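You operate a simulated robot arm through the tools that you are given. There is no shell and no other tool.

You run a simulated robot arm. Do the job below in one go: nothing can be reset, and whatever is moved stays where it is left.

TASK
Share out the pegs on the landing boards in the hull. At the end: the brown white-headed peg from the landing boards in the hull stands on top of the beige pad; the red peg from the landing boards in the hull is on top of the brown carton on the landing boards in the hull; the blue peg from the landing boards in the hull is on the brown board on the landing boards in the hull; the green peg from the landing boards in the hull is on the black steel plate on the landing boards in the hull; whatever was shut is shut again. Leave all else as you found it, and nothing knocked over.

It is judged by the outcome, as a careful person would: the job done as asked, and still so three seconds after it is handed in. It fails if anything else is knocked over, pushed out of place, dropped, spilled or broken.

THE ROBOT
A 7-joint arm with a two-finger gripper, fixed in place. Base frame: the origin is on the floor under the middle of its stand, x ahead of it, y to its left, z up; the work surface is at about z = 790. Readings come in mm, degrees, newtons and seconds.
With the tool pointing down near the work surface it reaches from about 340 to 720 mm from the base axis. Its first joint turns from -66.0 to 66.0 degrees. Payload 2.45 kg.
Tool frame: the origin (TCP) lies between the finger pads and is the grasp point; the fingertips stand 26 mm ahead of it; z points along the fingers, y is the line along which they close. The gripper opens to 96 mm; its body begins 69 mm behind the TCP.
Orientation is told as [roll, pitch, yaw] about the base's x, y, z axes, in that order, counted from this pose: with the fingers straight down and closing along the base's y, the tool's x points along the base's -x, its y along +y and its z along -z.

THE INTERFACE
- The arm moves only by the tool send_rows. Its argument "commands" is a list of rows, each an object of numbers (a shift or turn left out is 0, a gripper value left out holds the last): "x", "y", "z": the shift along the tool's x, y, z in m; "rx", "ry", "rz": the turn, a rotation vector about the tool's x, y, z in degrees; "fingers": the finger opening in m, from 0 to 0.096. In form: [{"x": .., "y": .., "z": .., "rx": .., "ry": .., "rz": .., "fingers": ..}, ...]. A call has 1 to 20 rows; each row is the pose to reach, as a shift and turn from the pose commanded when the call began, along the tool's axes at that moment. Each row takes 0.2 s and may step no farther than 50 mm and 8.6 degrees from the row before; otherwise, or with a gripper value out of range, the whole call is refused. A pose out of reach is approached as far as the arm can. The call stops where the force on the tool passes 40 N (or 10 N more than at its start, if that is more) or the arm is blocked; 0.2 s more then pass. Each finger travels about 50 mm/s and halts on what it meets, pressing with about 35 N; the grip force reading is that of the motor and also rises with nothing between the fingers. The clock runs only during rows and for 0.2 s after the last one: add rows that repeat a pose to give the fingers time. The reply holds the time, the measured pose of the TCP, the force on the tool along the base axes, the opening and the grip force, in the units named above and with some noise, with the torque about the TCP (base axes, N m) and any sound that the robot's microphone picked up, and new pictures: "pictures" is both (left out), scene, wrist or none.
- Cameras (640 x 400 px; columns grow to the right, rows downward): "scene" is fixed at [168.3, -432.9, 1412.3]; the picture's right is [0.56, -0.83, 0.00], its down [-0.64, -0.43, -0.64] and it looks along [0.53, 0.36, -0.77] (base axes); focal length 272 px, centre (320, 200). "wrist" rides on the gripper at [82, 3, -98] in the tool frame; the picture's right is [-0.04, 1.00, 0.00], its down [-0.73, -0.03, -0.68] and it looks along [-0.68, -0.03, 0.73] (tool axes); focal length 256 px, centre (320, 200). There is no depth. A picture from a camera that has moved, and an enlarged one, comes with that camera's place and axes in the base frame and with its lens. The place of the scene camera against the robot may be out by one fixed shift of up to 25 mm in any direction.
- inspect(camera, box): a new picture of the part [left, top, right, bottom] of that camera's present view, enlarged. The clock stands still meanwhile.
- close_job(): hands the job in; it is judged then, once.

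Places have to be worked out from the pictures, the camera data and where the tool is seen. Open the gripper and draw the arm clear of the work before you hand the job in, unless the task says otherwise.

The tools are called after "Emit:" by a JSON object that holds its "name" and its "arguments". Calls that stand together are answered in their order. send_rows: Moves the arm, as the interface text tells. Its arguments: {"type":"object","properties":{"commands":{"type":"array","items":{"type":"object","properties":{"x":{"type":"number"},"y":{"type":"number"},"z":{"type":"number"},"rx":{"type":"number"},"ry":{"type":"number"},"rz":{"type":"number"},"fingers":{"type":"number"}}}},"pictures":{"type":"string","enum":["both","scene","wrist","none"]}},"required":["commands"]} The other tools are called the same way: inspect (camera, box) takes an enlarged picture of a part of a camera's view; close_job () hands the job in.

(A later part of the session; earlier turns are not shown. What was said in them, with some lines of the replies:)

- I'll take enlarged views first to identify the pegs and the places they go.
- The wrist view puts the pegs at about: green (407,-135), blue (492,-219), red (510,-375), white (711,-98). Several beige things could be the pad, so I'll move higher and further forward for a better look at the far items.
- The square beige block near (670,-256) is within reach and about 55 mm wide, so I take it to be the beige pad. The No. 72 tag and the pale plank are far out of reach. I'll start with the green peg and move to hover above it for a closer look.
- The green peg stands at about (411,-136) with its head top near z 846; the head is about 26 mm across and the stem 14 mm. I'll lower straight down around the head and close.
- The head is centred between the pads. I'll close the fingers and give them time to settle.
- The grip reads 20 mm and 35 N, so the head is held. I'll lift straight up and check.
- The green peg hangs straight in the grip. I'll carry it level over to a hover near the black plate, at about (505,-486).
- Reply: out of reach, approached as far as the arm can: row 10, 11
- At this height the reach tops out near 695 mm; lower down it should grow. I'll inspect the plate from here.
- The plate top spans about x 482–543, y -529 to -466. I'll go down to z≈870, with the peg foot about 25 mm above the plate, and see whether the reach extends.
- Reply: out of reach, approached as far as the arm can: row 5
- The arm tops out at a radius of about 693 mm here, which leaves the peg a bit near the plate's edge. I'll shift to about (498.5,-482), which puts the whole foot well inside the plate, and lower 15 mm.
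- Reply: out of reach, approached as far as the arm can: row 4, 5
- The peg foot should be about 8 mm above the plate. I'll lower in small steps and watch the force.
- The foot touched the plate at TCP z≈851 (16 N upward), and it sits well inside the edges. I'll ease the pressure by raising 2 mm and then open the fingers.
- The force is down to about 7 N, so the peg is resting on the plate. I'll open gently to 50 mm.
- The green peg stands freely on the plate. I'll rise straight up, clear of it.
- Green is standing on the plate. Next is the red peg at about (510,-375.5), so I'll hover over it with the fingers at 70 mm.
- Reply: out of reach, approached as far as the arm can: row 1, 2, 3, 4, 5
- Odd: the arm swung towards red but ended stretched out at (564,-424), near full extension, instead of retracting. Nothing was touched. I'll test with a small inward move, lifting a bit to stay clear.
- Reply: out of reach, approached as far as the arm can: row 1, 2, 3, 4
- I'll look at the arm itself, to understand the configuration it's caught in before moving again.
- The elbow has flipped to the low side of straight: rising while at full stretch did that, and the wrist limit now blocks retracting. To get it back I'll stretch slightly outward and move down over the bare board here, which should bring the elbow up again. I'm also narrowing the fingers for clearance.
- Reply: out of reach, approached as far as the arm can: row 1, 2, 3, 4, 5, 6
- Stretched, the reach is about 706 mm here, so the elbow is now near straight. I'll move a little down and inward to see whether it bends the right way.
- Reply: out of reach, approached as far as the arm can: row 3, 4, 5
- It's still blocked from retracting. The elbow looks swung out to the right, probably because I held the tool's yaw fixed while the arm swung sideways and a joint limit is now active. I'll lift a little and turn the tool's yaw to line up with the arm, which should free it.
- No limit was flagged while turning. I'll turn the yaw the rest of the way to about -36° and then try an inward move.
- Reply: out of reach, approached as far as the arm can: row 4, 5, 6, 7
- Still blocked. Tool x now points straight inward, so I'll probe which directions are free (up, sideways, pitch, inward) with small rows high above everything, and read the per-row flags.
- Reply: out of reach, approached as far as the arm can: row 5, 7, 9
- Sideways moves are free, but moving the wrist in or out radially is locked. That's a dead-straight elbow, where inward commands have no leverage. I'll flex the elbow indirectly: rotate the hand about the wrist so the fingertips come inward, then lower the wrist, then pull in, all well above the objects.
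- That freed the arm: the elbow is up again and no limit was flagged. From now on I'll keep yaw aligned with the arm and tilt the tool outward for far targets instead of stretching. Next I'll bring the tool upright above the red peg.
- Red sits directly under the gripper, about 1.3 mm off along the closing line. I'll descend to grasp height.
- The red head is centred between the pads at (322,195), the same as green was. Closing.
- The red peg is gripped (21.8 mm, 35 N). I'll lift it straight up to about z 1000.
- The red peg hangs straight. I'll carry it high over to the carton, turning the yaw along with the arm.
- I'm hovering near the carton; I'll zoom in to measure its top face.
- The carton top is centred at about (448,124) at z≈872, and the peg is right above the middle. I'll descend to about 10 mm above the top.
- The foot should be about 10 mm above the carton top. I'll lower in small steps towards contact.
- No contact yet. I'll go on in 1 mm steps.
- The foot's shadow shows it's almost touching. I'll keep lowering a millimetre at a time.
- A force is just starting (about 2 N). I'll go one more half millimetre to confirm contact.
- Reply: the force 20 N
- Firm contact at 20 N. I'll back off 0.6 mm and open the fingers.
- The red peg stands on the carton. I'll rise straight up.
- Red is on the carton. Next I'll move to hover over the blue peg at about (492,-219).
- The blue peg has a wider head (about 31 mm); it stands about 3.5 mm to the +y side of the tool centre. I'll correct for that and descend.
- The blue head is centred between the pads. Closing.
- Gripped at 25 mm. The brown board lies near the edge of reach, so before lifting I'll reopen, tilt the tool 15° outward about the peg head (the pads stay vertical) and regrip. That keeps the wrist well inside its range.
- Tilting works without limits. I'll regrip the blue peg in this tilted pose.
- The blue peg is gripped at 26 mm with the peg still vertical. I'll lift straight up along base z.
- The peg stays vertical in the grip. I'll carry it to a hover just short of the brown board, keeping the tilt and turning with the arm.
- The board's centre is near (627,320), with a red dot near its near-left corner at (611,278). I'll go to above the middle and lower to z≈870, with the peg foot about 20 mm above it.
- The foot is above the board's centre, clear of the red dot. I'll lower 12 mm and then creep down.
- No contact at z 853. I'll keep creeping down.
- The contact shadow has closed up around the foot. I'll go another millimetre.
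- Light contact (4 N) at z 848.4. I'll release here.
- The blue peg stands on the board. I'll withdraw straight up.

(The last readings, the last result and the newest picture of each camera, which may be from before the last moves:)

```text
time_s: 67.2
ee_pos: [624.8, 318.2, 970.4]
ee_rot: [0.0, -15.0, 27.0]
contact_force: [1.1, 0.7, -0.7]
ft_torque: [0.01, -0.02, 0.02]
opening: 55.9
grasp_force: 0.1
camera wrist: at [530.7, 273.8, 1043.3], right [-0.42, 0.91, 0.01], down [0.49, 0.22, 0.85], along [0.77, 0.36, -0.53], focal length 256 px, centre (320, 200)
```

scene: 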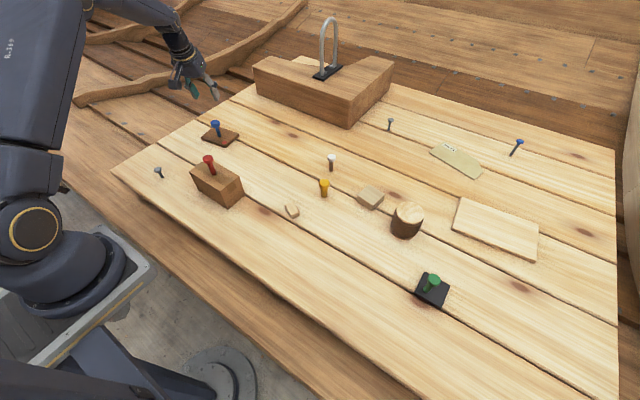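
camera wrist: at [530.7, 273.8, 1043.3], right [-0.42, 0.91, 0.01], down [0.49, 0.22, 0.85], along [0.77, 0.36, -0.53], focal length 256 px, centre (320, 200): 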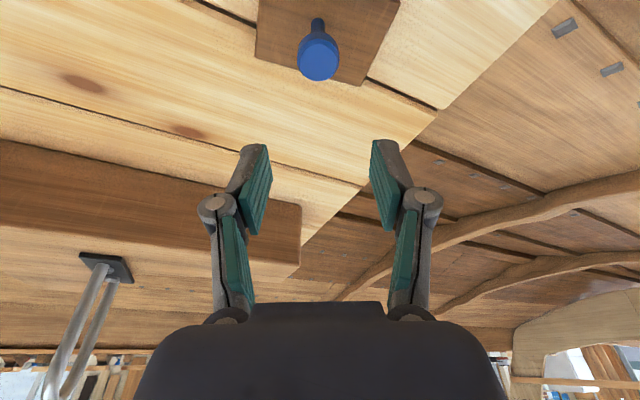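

Blue is done. I'll move to hover near the white-headed peg at about (709,-95), keeping the outward tilt and turning with the arm.

Emit:
{"name": "send_rows", "arguments": {"commands": [{"x": 0.0043, "y": -0.0115, "z": -0.0002, "rx": 0.27, "rz": 1.0}, {"x": 0.0144, "y": -0.0384, "z": -0.0007, "rx": 0.89, "rz": 3.33}, {"x": 0.0287, "y": -0.0768, "z": -0.0015, "rx": 1.79, "rz": 6.66}, {"x": 0.0431, "y": -0.1152, "z": -0.0022, "rx": 2.68, "rz": 9.99}, {"x": 0.0575, "y": -0.1536, "z": -0.003, "rx": 3.58, "rz": 13.32}, {"x": 0.0719, "y": -0.192, "z": -0.0037, "rx": 4.47, "rz": 16.65}, {"x": 0.0862, "y": -0.2304, "z": -0.0044, "rx": 5.36, "rz": 19.98}, {"x": 0.1006, "y": -0.2688, "z": -0.0052, "rx": 6.26, "rz": 23.31}, {"x": 0.115, "y": -0.3072, "z": -0.0059, "rx": 7.15, "rz": 26.64}, {"x": 0.1293, "y": -0.3456, "z": -0.0067, "rx": 8.05, "rz": 29.97}, {"x": 0.1394, "y": -0.3725, "z": -0.0072, "rx": 8.67, "rz": 32.3}, {"x": 0.1437, "y": -0.384, "z": -0.0074, "rx": 8.94, "rz": 33.3}, {"x": 0.1437, "y": -0.384, "z": -0.0074, "rx": 8.94, "rz": 33.3}], "pictures": "both"}}

Emit:
{"name": "inspect", "arguments": {"camera": "wrist", "box": [240, 60, 400, 160]}}

```text
time_s: 70.0
ee_pos: [676.9, -86.6, 938.4]
ee_rot: [0.1, -14.9, -7.3]
contact_force: [-0.4, -1.4, -0.3]
ft_torque: [0.03, 0.03, 0.01]
opening: 56.0
grasp_force: 0.0
camera wrist: at [574.7, -70.8, 1011.6], right [0.17, 0.99, 0.01], down [0.52, -0.1, 0.85], along [0.83, -0.14, -0.53], focal length 256 px, centre (320, 200)
```

scene: 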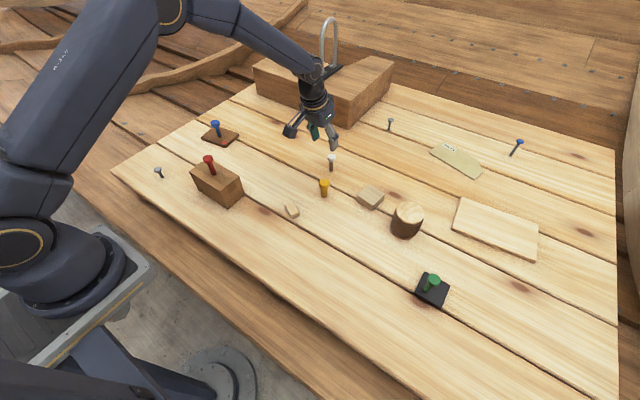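
wrist: 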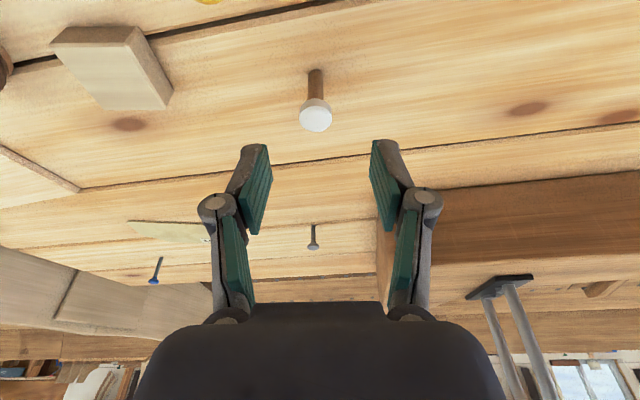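

```text
4.00 times, centred on (320, 110) of wrist
camera zoom: at [574.7, -70.8, 1011.6], right [0.17, 0.99, 0.01], down [0.52, -0.1, 0.85], along [0.83, -0.14, -0.53], focal length 1024 px, centre (320, 560)
```

zoom: 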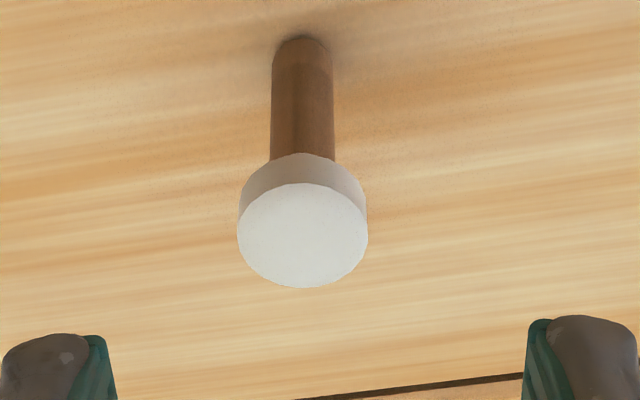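

The white peg is centred at about (710,-96), with its head top near z 848. I'll shift horizontally above it first.

Emit:
{"name": "send_rows", "arguments": {"commands": [{"x": -0.0165, "y": -0.0027, "z": 0.0044}, {"x": -0.033, "y": -0.0054, "z": 0.0089}, {"x": -0.0278, "y": -0.0054, "z": 0.0282}, {"x": -0.0226, "y": -0.0054, "z": 0.0475}, {"x": -0.0226, "y": -0.0054, "z": 0.0475}], "pictures": "wrist"}}

Emit:
{"name": "inspect", "arguments": {"camera": "wrist", "box": [240, 80, 400, 190]}}

```text
time_s: 71.2
ee_pos: [708.6, -96.4, 898.0]
ee_rot: [0.0, -15.0, -7.4]
contact_force: [-0.2, -0.6, -0.5]
ft_torque: [0.0, 0.01, 0.0]
opening: 55.8
grasp_force: 0.1
camera wrist: at [605.5, -79.6, 972.2], right [0.17, 0.99, 0.01], down [0.52, -0.1, 0.85], along [0.83, -0.14, -0.53], focal length 256 px, centre (320, 200)
```

wrist: 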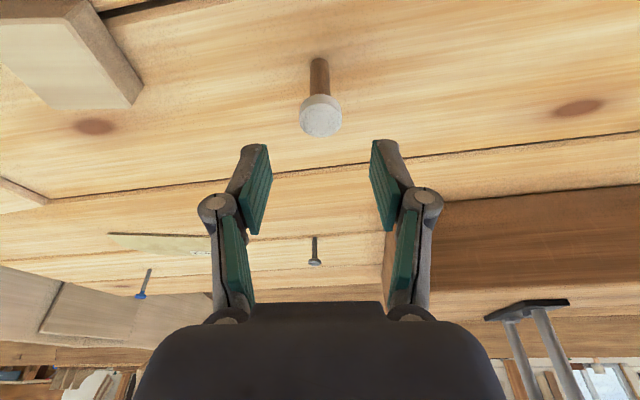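

```text
3.64 times, centred on (320, 135) of wrist
camera zoom: at [605.5, -79.6, 972.2], right [0.17, 0.99, 0.01], down [0.52, -0.1, 0.85], along [0.83, -0.14, -0.53], focal length 931 px, centre (320, 436)
```

zoom: 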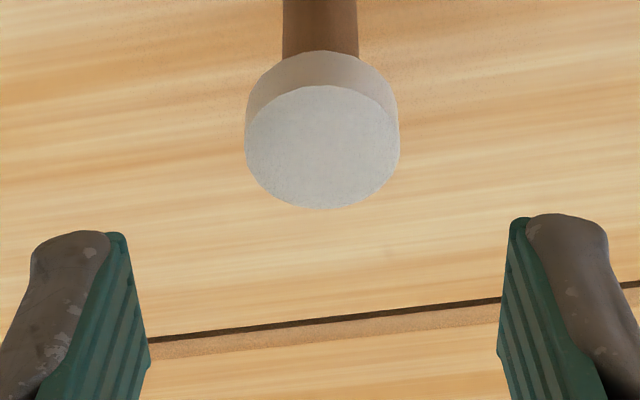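

The alignment is within about 1.5 mm. I'll descend to grasp height.

Emit:
{"name": "send_rows", "arguments": {"commands": [{"x": 0.0035, "z": 0.0141}, {"x": 0.007, "z": 0.0282}, {"x": 0.0105, "z": 0.0422}, {"x": 0.013, "z": 0.0523}, {"x": 0.014, "z": 0.0563}, {"x": 0.014, "z": 0.0563}], "pictures": "both"}}

```text
time_s: 72.6
ee_pos: [708.6, -96.5, 840.9]
ee_rot: [-0.1, -15.1, -7.4]
contact_force: [0.3, 0.4, 0.8]
ft_torque: [-0.02, 0.0, 0.02]
opening: 56.0
grasp_force: 0.2
camera wrist: at [606.6, -80.6, 914.5], right [0.17, 0.99, 0.01], down [0.52, -0.1, 0.85], along [0.83, -0.14, -0.53], focal length 256 px, centre (320, 200)
```

scene: 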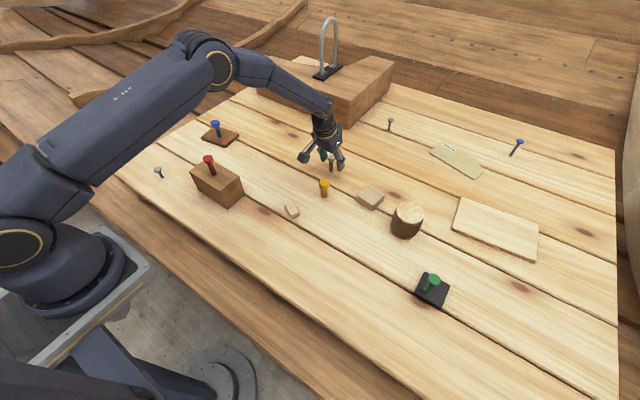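
wrist: 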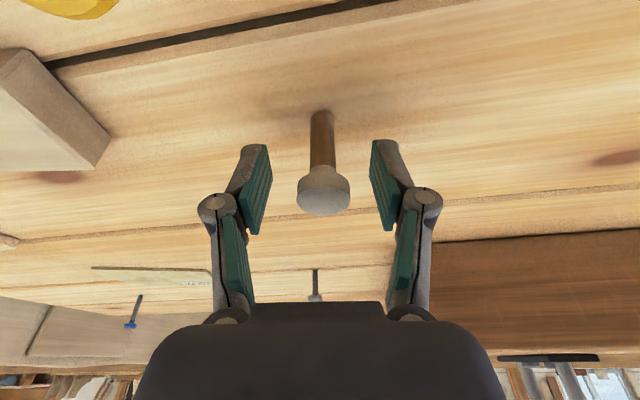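

The head is between the pads as it was with blue. Closing the grip.

Emit:
{"name": "send_rows", "arguments": {"commands": [{"fingers": 0.04}, {"fingers": 0.025}, {"fingers": 0.01}, {"fingers": 0.01}, {"fingers": 0.01}, {"fingers": 0.01}], "pictures": "wrist"}}

```text
time_s: 74.0
ee_pos: [709.3, -96.5, 840.4]
ee_rot: [0.0, -15.1, -7.4]
contact_force: [0.1, 0.3, 0.1]
ft_torque: [0.02, -0.04, -0.02]
opening: 22.2
grasp_force: 35.4
camera wrist: at [606.5, -80.6, 914.7], right [0.17, 0.99, 0.01], down [0.52, -0.1, 0.85], along [0.83, -0.14, -0.53], focal length 256 px, centre (320, 200)
```

wrist: 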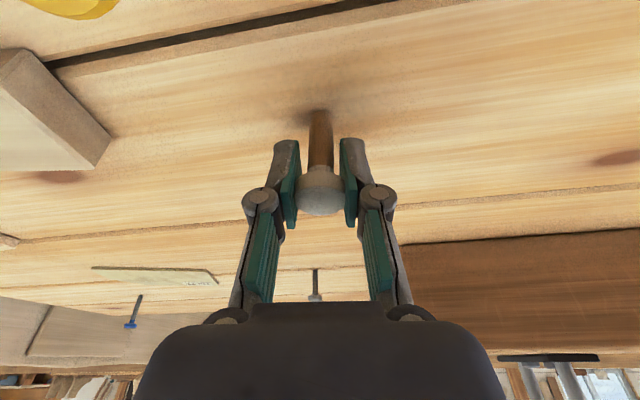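

The white peg is gripped at 22 mm. I'll lift straight up 90 mm.

Emit:
{"name": "send_rows", "arguments": {"commands": [{"x": -0.0013, "z": -0.0048}, {"x": -0.0052, "z": -0.0193}, {"x": -0.0117, "z": -0.0435}, {"x": -0.0181, "z": -0.0676}, {"x": -0.0233, "z": -0.0869}, {"x": -0.0233, "z": -0.0869}], "pictures": "wrist"}}

```text
time_s: 75.4
ee_pos: [710.7, -97.8, 931.0]
ee_rot: [0.1, -15.0, -7.3]
contact_force: [-1.6, 0.9, -0.9]
ft_torque: [0.02, -0.03, 0.0]
opening: 22.1
grasp_force: 35.2
camera wrist: at [607.6, -81.0, 1004.7], right [0.17, 0.99, 0.01], down [0.52, -0.1, 0.85], along [0.83, -0.14, -0.53], focal length 256 px, centre (320, 200)
```

wrist: 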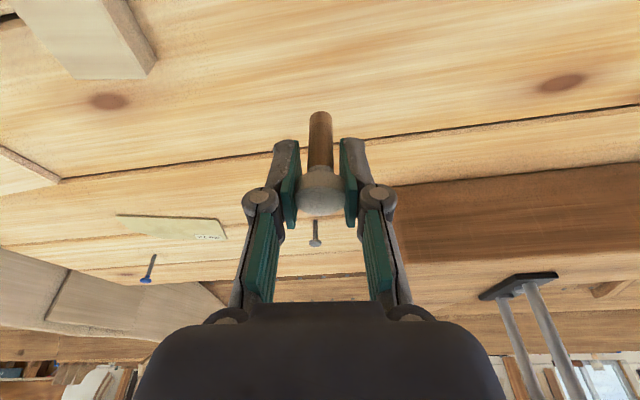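

The peg hangs vertical. I'll carry it to a hover just short of the beige pad to measure the pad closely.

Emit:
{"name": "send_rows", "arguments": {"commands": [{"x": 0.0045, "y": -0.0156, "z": -0.0012, "rx": 0.35, "rz": 1.31}, {"x": 0.0134, "y": -0.0468, "z": -0.0036, "rx": 1.06, "rz": 3.94}, {"x": 0.0246, "y": -0.0857, "z": -0.0066, "rx": 1.94, "rz": 7.23}, {"x": 0.0358, "y": -0.1247, "z": -0.0096, "rx": 2.82, "rz": 10.5}, {"x": 0.0425, "y": -0.1481, "z": -0.0114, "rx": 3.34, "rz": 12.48}, {"x": 0.0447, "y": -0.1559, "z": -0.012, "rx": 3.52, "rz": 13.14}, {"x": 0.0447, "y": -0.1559, "z": -0.012, "rx": 3.52, "rz": 13.14}], "pictures": "both"}}

Emit:
{"name": "inspect", "arguments": {"camera": "wrist", "box": [220, 0, 420, 125]}}

Emit:
{"name": "inspect", "arguments": {"camera": "scene", "box": [320, 130, 440, 240]}}

```text
time_s: 77.0
ee_pos: [644.0, -247.9, 932.5]
ee_rot: [0.0, -15.0, -21.2]
contact_force: [0.0, -0.4, 0.0]
ft_torque: [0.01, 0.03, 0.01]
opening: 21.7
grasp_force: 34.9
camera wrist: at [547.3, -207.1, 1005.9], right [0.4, 0.92, 0.01], down [0.49, -0.22, 0.85], along [0.78, -0.33, -0.53], focal length 256 px, centre (320, 200)
```

scene: 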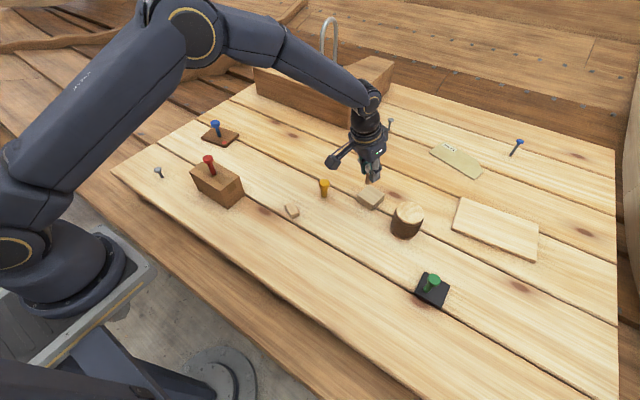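
wrist: 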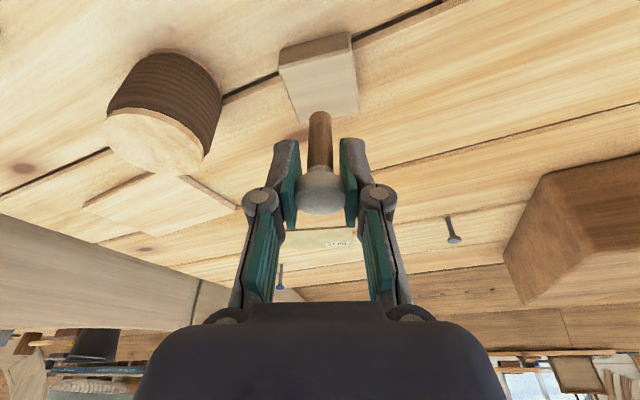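

```text
3.20 times, centred on (320, 62) of wrist
camera zoom: at [547.3, -207.1, 1005.9], right [0.4, 0.92, 0.01], down [0.49, -0.22, 0.85], along [0.78, -0.33, -0.53], focal length 819 px, centre (320, 640)
```

zoom: 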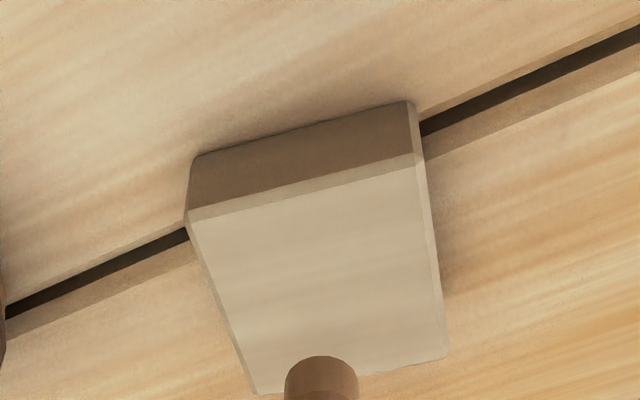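

```text
3.64 times, centred on (380, 185) of scene
camera zoom: at [168.2, -432.9, 1412.3], right [0.56, -0.83, 0.0], down [-0.64, -0.43, -0.64], along [0.53, 0.36, -0.77], focal length 988 px, centre (102, 254)
```

zoom: 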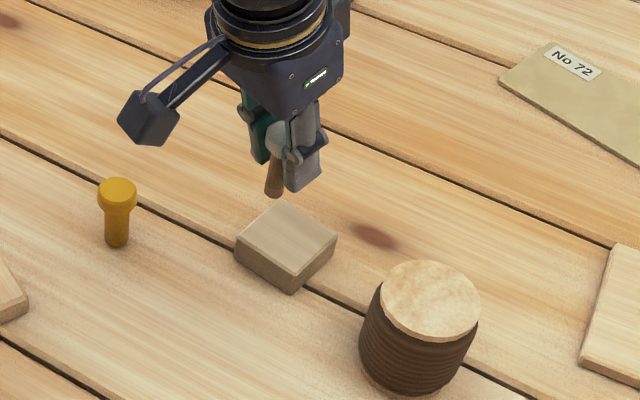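

The pad top spans about 55×57 mm, centred at (669.5,-256) with its top near z 817. I'll shift above its centre and lower to about 15 mm above it.

Emit:
{"name": "send_rows", "arguments": {"commands": [{"x": -0.0129, "y": 0.0009, "z": 0.0035}, {"x": -0.0258, "y": 0.0017, "z": 0.0069}, {"x": -0.0217, "y": 0.0017, "z": 0.022}, {"x": -0.0176, "y": 0.0017, "z": 0.0372}, {"x": -0.0136, "y": 0.0017, "z": 0.0523}, {"x": -0.0136, "y": 0.0017, "z": 0.0523}], "pictures": "both"}}

Emit:
{"name": "inspect", "arguments": {"camera": "wrist", "box": [220, 60, 420, 185]}}

Emit:
{"name": "inspect", "arguments": {"camera": "scene", "box": [320, 130, 440, 240]}}

```text
time_s: 78.4
ee_pos: [668.8, -251.6, 883.7]
ee_rot: [0.0, -15.0, -21.0]
contact_force: [0.3, 0.5, -0.1]
ft_torque: [-0.02, -0.01, 0.0]
opening: 22.0
grasp_force: 34.9
camera wrist: at [572.8, -213.0, 957.2], right [0.39, 0.92, 0.01], down [0.49, -0.22, 0.85], along [0.78, -0.33, -0.53], focal length 256 px, centre (320, 200)
```

scene: 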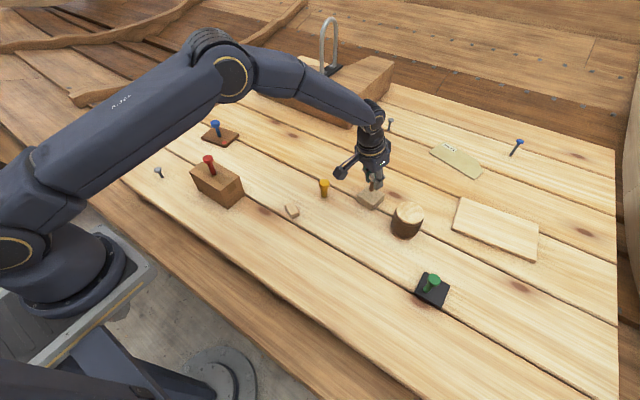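
wrist: 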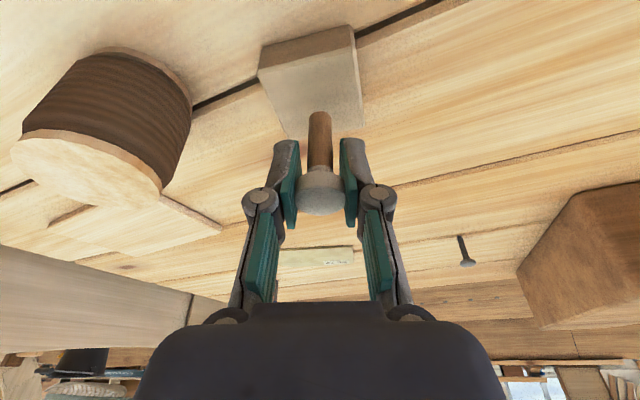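

```text
3.20 times, centred on (320, 122) of wrist
camera zoom: at [572.8, -213.0, 957.2], right [0.39, 0.92, 0.01], down [0.49, -0.22, 0.85], along [0.78, -0.33, -0.53], focal length 819 px, centre (320, 448)
```

zoom: 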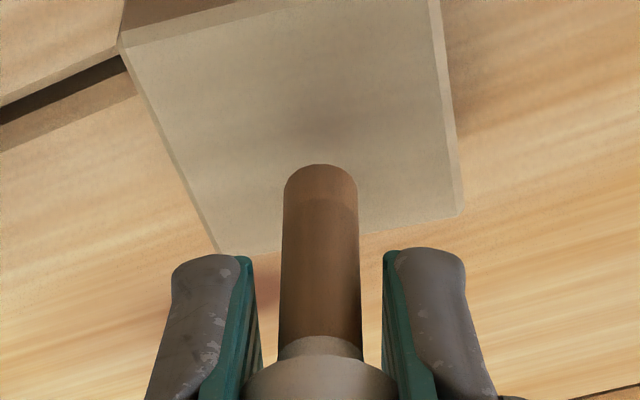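

```text
3.64 times, centred on (380, 185) of scene
camera zoom: at [168.3, -432.9, 1412.3], right [0.56, -0.83, 0.0], down [-0.64, -0.43, -0.64], along [0.53, 0.36, -0.77], focal length 988 px, centre (102, 254)
```

zoom: 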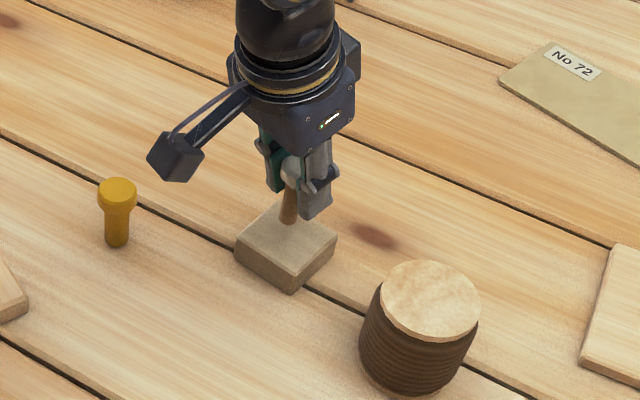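

The peg foot is within about 2 mm of the pad's centre. I'll lower 12 mm with a slight correction, then creep.

Emit:
{"name": "send_rows", "arguments": {"commands": [{"x": 0.001, "y": -0.0005, "z": 0.0039}, {"x": 0.0021, "y": -0.001, "z": 0.0077}, {"x": 0.0031, "y": -0.0015, "z": 0.0116}, {"x": 0.0031, "y": -0.0015, "z": 0.0116}], "pictures": "none"}}

Emit:
{"name": "inspect", "arguments": {"camera": "wrist", "box": [220, 60, 420, 185]}}

```text
time_s: 79.4
ee_pos: [667.6, -254.7, 872.9]
ee_rot: [0.0, -15.0, -21.0]
contact_force: [0.3, 0.6, 0.3]
ft_torque: [-0.01, -0.02, 0.02]
opening: 21.9
grasp_force: 35.2
```

```text
3.20 times, centred on (320, 122) of wrist
camera zoom: at [571.4, -214.7, 945.7], right [0.4, 0.92, 0.01], down [0.49, -0.22, 0.85], along [0.78, -0.33, -0.53], focal length 819 px, centre (320, 448)
```

zoom: 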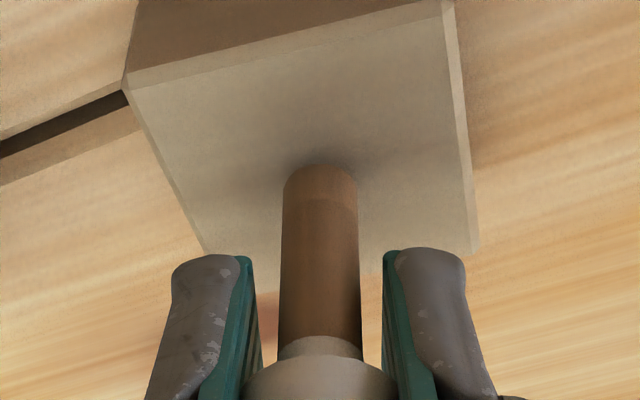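

The foot is a few millimetres above the pad and well centred. I'll creep down.

Emit:
{"name": "send_rows", "arguments": {"commands": [{"x": 0.0003, "z": 0.001}, {"x": 0.0005, "z": 0.0019}], "pictures": "none"}}

```text
time_s: 80.0
ee_pos: [667.5, -255.7, 869.9]
ee_rot: [0.0, -14.9, -21.0]
contact_force: [0.0, 0.2, 0.1]
ft_torque: [0.01, 0.02, -0.01]
opening: 21.9
grasp_force: 36.2
```

Emit:
{"name": "send_rows", "arguments": {"commands": [{"x": 0.0002, "z": 0.0007}, {"x": 0.0003, "z": 0.0012}], "pictures": "none"}}

```text
time_s: 80.6
ee_pos: [667.9, -255.0, 868.2]
ee_rot: [0.0, -15.0, -21.0]
contact_force: [-0.3, 0.8, 0.8]
ft_torque: [0.02, 0.01, -0.03]
opening: 21.7
grasp_force: 35.5
```

No contact at z 868. Another millimetre.

Emit:
{"name": "send_rows", "arguments": {"commands": [{"x": 0.0002, "z": 0.0006}, {"x": 0.0003, "z": 0.001}], "pictures": "none"}}

Emit:
{"name": "inspect", "arguments": {"camera": "wrist", "box": [270, 80, 370, 150]}}

```text
time_s: 81.2
ee_pos: [668.4, -254.9, 868.3]
ee_rot: [-0.1, -15.1, -21.0]
contact_force: [-2.1, -0.5, 7.4]
ft_torque: [0.0, 0.12, -0.01]
opening: 22.1
grasp_force: 34.9
```

```text
5.71 times, centred on (320, 115) of wrist
camera zoom: at [572.0, -215.1, 942.1], right [0.39, 0.92, 0.01], down [0.49, -0.22, 0.85], along [0.78, -0.33, -0.53], focal length 1463 px, centre (320, 686)
```

zoom: 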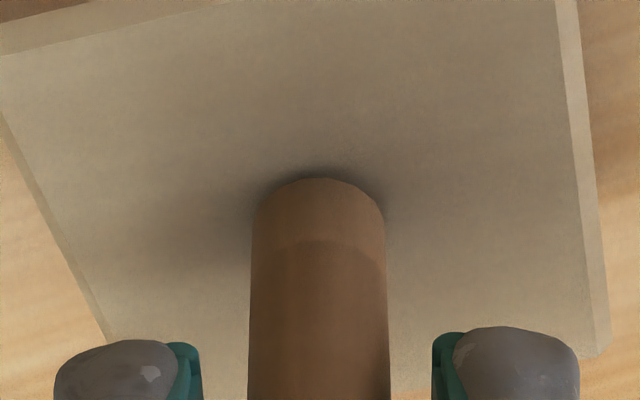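

There's contact (7 N) with the foot flat on the middle of the pad. Releasing gently.

Emit:
{"name": "send_rows", "arguments": {"commands": [{"fingers": 0.025}, {"fingers": 0.03}, {"fingers": 0.038}, {"fingers": 0.046}, {"fingers": 0.05}, {"fingers": 0.05}], "pictures": "wrist"}}

```text
time_s: 82.6
ee_pos: [667.3, -255.1, 868.2]
ee_rot: [0.1, -15.0, -21.1]
contact_force: [0.1, -0.3, -0.4]
ft_torque: [-0.03, -0.01, -0.07]
opening: 50.0
grasp_force: 0.1
camera wrist: at [571.9, -214.9, 941.4], right [0.39, 0.92, 0.01], down [0.49, -0.22, 0.85], along [0.78, -0.33, -0.53], focal length 256 px, centre (320, 200)
```

wrist: 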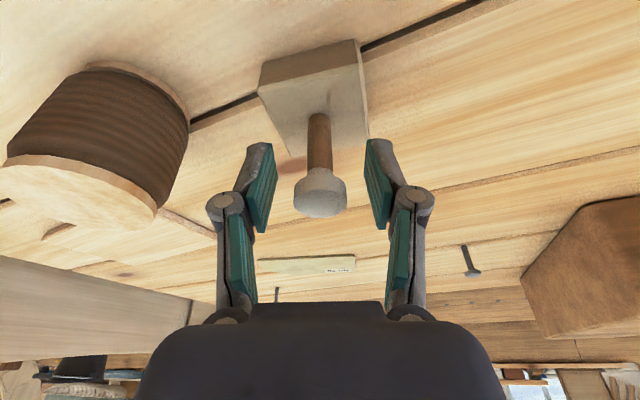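

The white peg stands free on the pad. I'll withdraw straight up.

Emit:
{"name": "send_rows", "arguments": {"commands": [{"x": -0.0026, "z": -0.0097}, {"x": -0.0065, "z": -0.0242}, {"x": -0.013, "z": -0.0483}, {"x": -0.0207, "z": -0.0773}, {"x": -0.0259, "z": -0.0966}, {"x": -0.0259, "z": -0.0966}], "pictures": "both"}}

```text
time_s: 84.0
ee_pos: [671.1, -256.3, 966.1]
ee_rot: [0.0, -15.0, -21.0]
contact_force: [-0.4, 0.0, 0.2]
ft_torque: [-0.01, 0.0, 0.06]
opening: 50.2
grasp_force: 0.0
camera wrist: at [573.8, -215.5, 1040.4], right [0.39, 0.92, 0.01], down [0.49, -0.22, 0.85], along [0.78, -0.33, -0.53], focal length 256 px, centre (320, 200)
```

scene: 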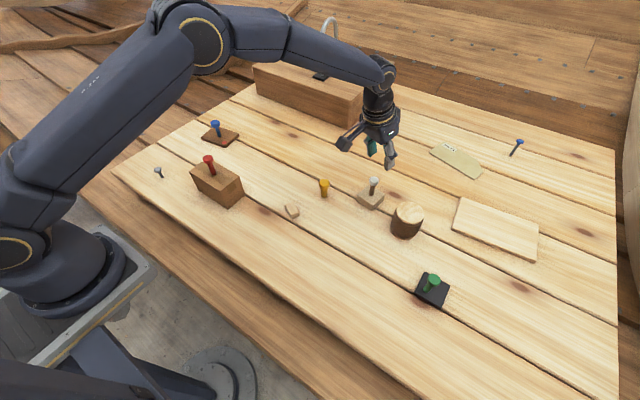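
wrist: 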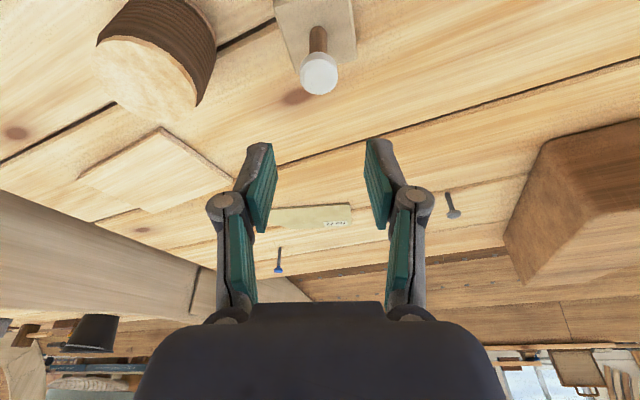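

All four pegs are placed. I'll draw the arm up and back, clear of the work, then check everything.

Emit:
{"name": "send_rows", "arguments": {"commands": [{"x": 0.01, "y": 0.004, "z": -0.012}, {"x": 0.035, "y": 0.015, "z": -0.035}, {"x": 0.062, "y": 0.026, "z": -0.06}, {"x": 0.09, "y": 0.037, "z": -0.086}, {"x": 0.118, "y": 0.049, "z": -0.112}, {"x": 0.146, "y": 0.06, "z": -0.138}, {"x": 0.174, "y": 0.072, "z": -0.165}, {"x": 0.202, "y": 0.083, "z": -0.192}, {"x": 0.228, "y": 0.094, "z": -0.216}, {"x": 0.247, "y": 0.1026, "z": -0.234}, {"x": 0.247, "y": 0.1026, "z": -0.234}], "pictures": "both"}}

Emit:
{"name": "inspect", "arguments": {"camera": "scene", "box": [120, 100, 320, 225]}}

Emit:
{"name": "inspect", "arguments": {"camera": "scene", "box": [280, 140, 480, 320]}}

```text
time_s: 86.4
ee_pos: [426.9, -50.9, 1128.4]
ee_rot: [0.0, -15.0, -20.9]
contact_force: [-0.2, 0.0, 0.4]
ft_torque: [-0.02, -0.02, -0.02]
opening: 50.0
grasp_force: 0.0
camera wrist: at [329.7, -11.5, 1202.8], right [0.39, 0.92, 0.01], down [0.49, -0.22, 0.85], along [0.78, -0.33, -0.53], focal length 256 px, centre (320, 200)
```

scene: 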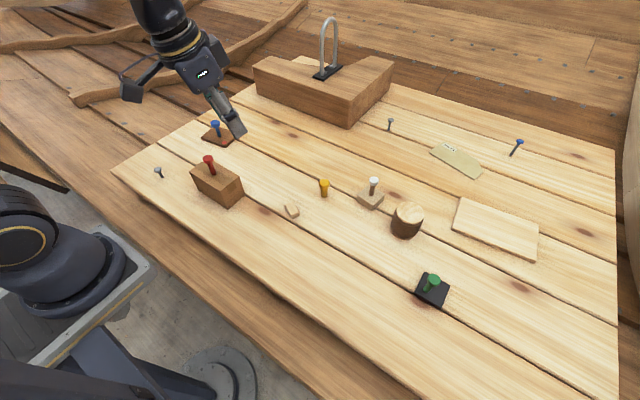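
wrist: 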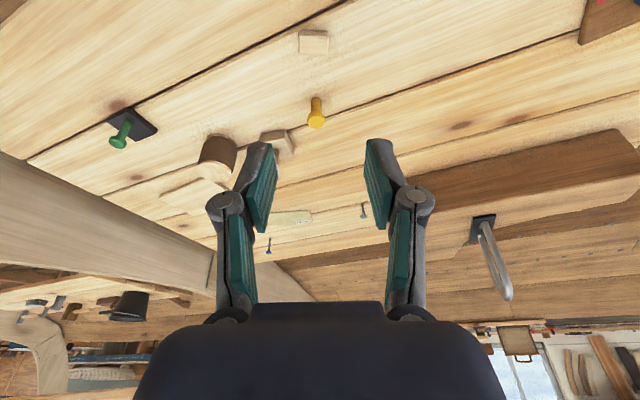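

```text
3.20 times, centred on (220, 162) of scene
camera zoom: at [168.2, -432.9, 1412.3], right [0.56, -0.83, 0.0], down [-0.64, -0.43, -0.64], along [0.53, 0.36, -0.77], focal length 870 px, centre (640, 320)
```

zoom: 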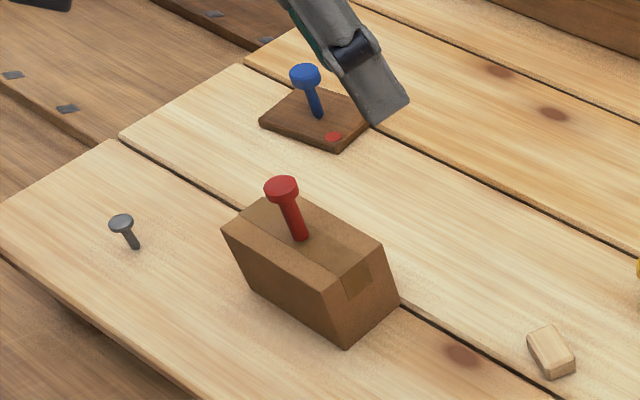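

```text
2.22 times, centred on (380, 230) of scene
camera zoom: at [168.2, -432.9, 1412.3], right [0.56, -0.83, 0.0], down [-0.64, -0.43, -0.64], along [0.53, 0.36, -0.77], focal length 604 px, centre (187, 133)
```

zoom: 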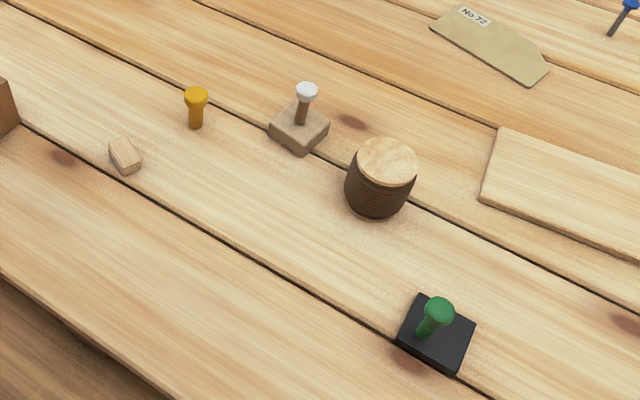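

All four pegs stand upright where they belong, and everything else looks unmoved. I'll open the gripper fully before handing in.

Emit:
{"name": "send_rows", "arguments": {"commands": [{"fingers": 0.07}, {"fingers": 0.096}, {"fingers": 0.096}, {"fingers": 0.096}], "pictures": "scene"}}

```text
time_s: 87.4
ee_pos: [426.4, -52.5, 1129.4]
ee_rot: [-0.1, -15.0, -21.0]
contact_force: [-0.3, 0.4, -0.1]
ft_torque: [0.03, -0.03, -0.01]
opening: 96.2
grasp_force: 0.0
```

scene: 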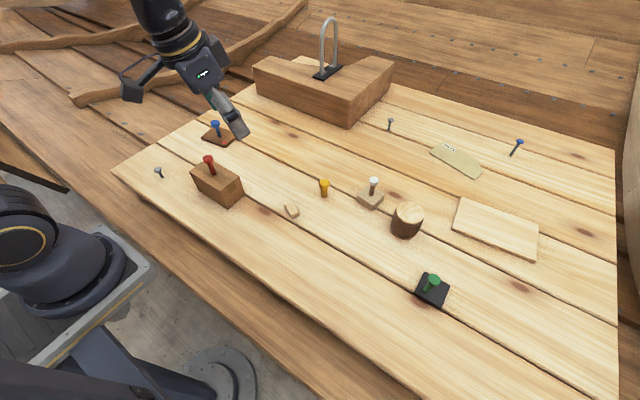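

The gripper is open and the arm is clear of the work. The scene matches what was asked, so I'm handing the job in.

Emit:
{"name": "close_job", "arguments": {}}

```text
The job is handed in.
```

All four pegs are standing where you asked, and I've handed the job in. In the last picture nothing was knocked over or visibly out of place.

- **Brown white-headed peg:** it stands near the centre of the beige pad. I took the pad to be the square beige block, about 55 mm wide, near the middle of the boards. The beige piece labelled "No. 72" was another candidate, but it was well out of the arm's reach.
- **Red peg:** it stands near the middle of the brown carton's top.
- **Blue peg:** it stands near the middle of the brown board, clear of the red dot.
- **Green peg:** it stands on the black steel plate. It sits about 20 mm off centre because the arm was at the limit of its reach, but its whole foot is on the plate.

I opened nothing, so there was nothing to shut again. After placing green, the arm got stuck at full stretch. I freed it above the boards without touching anything.
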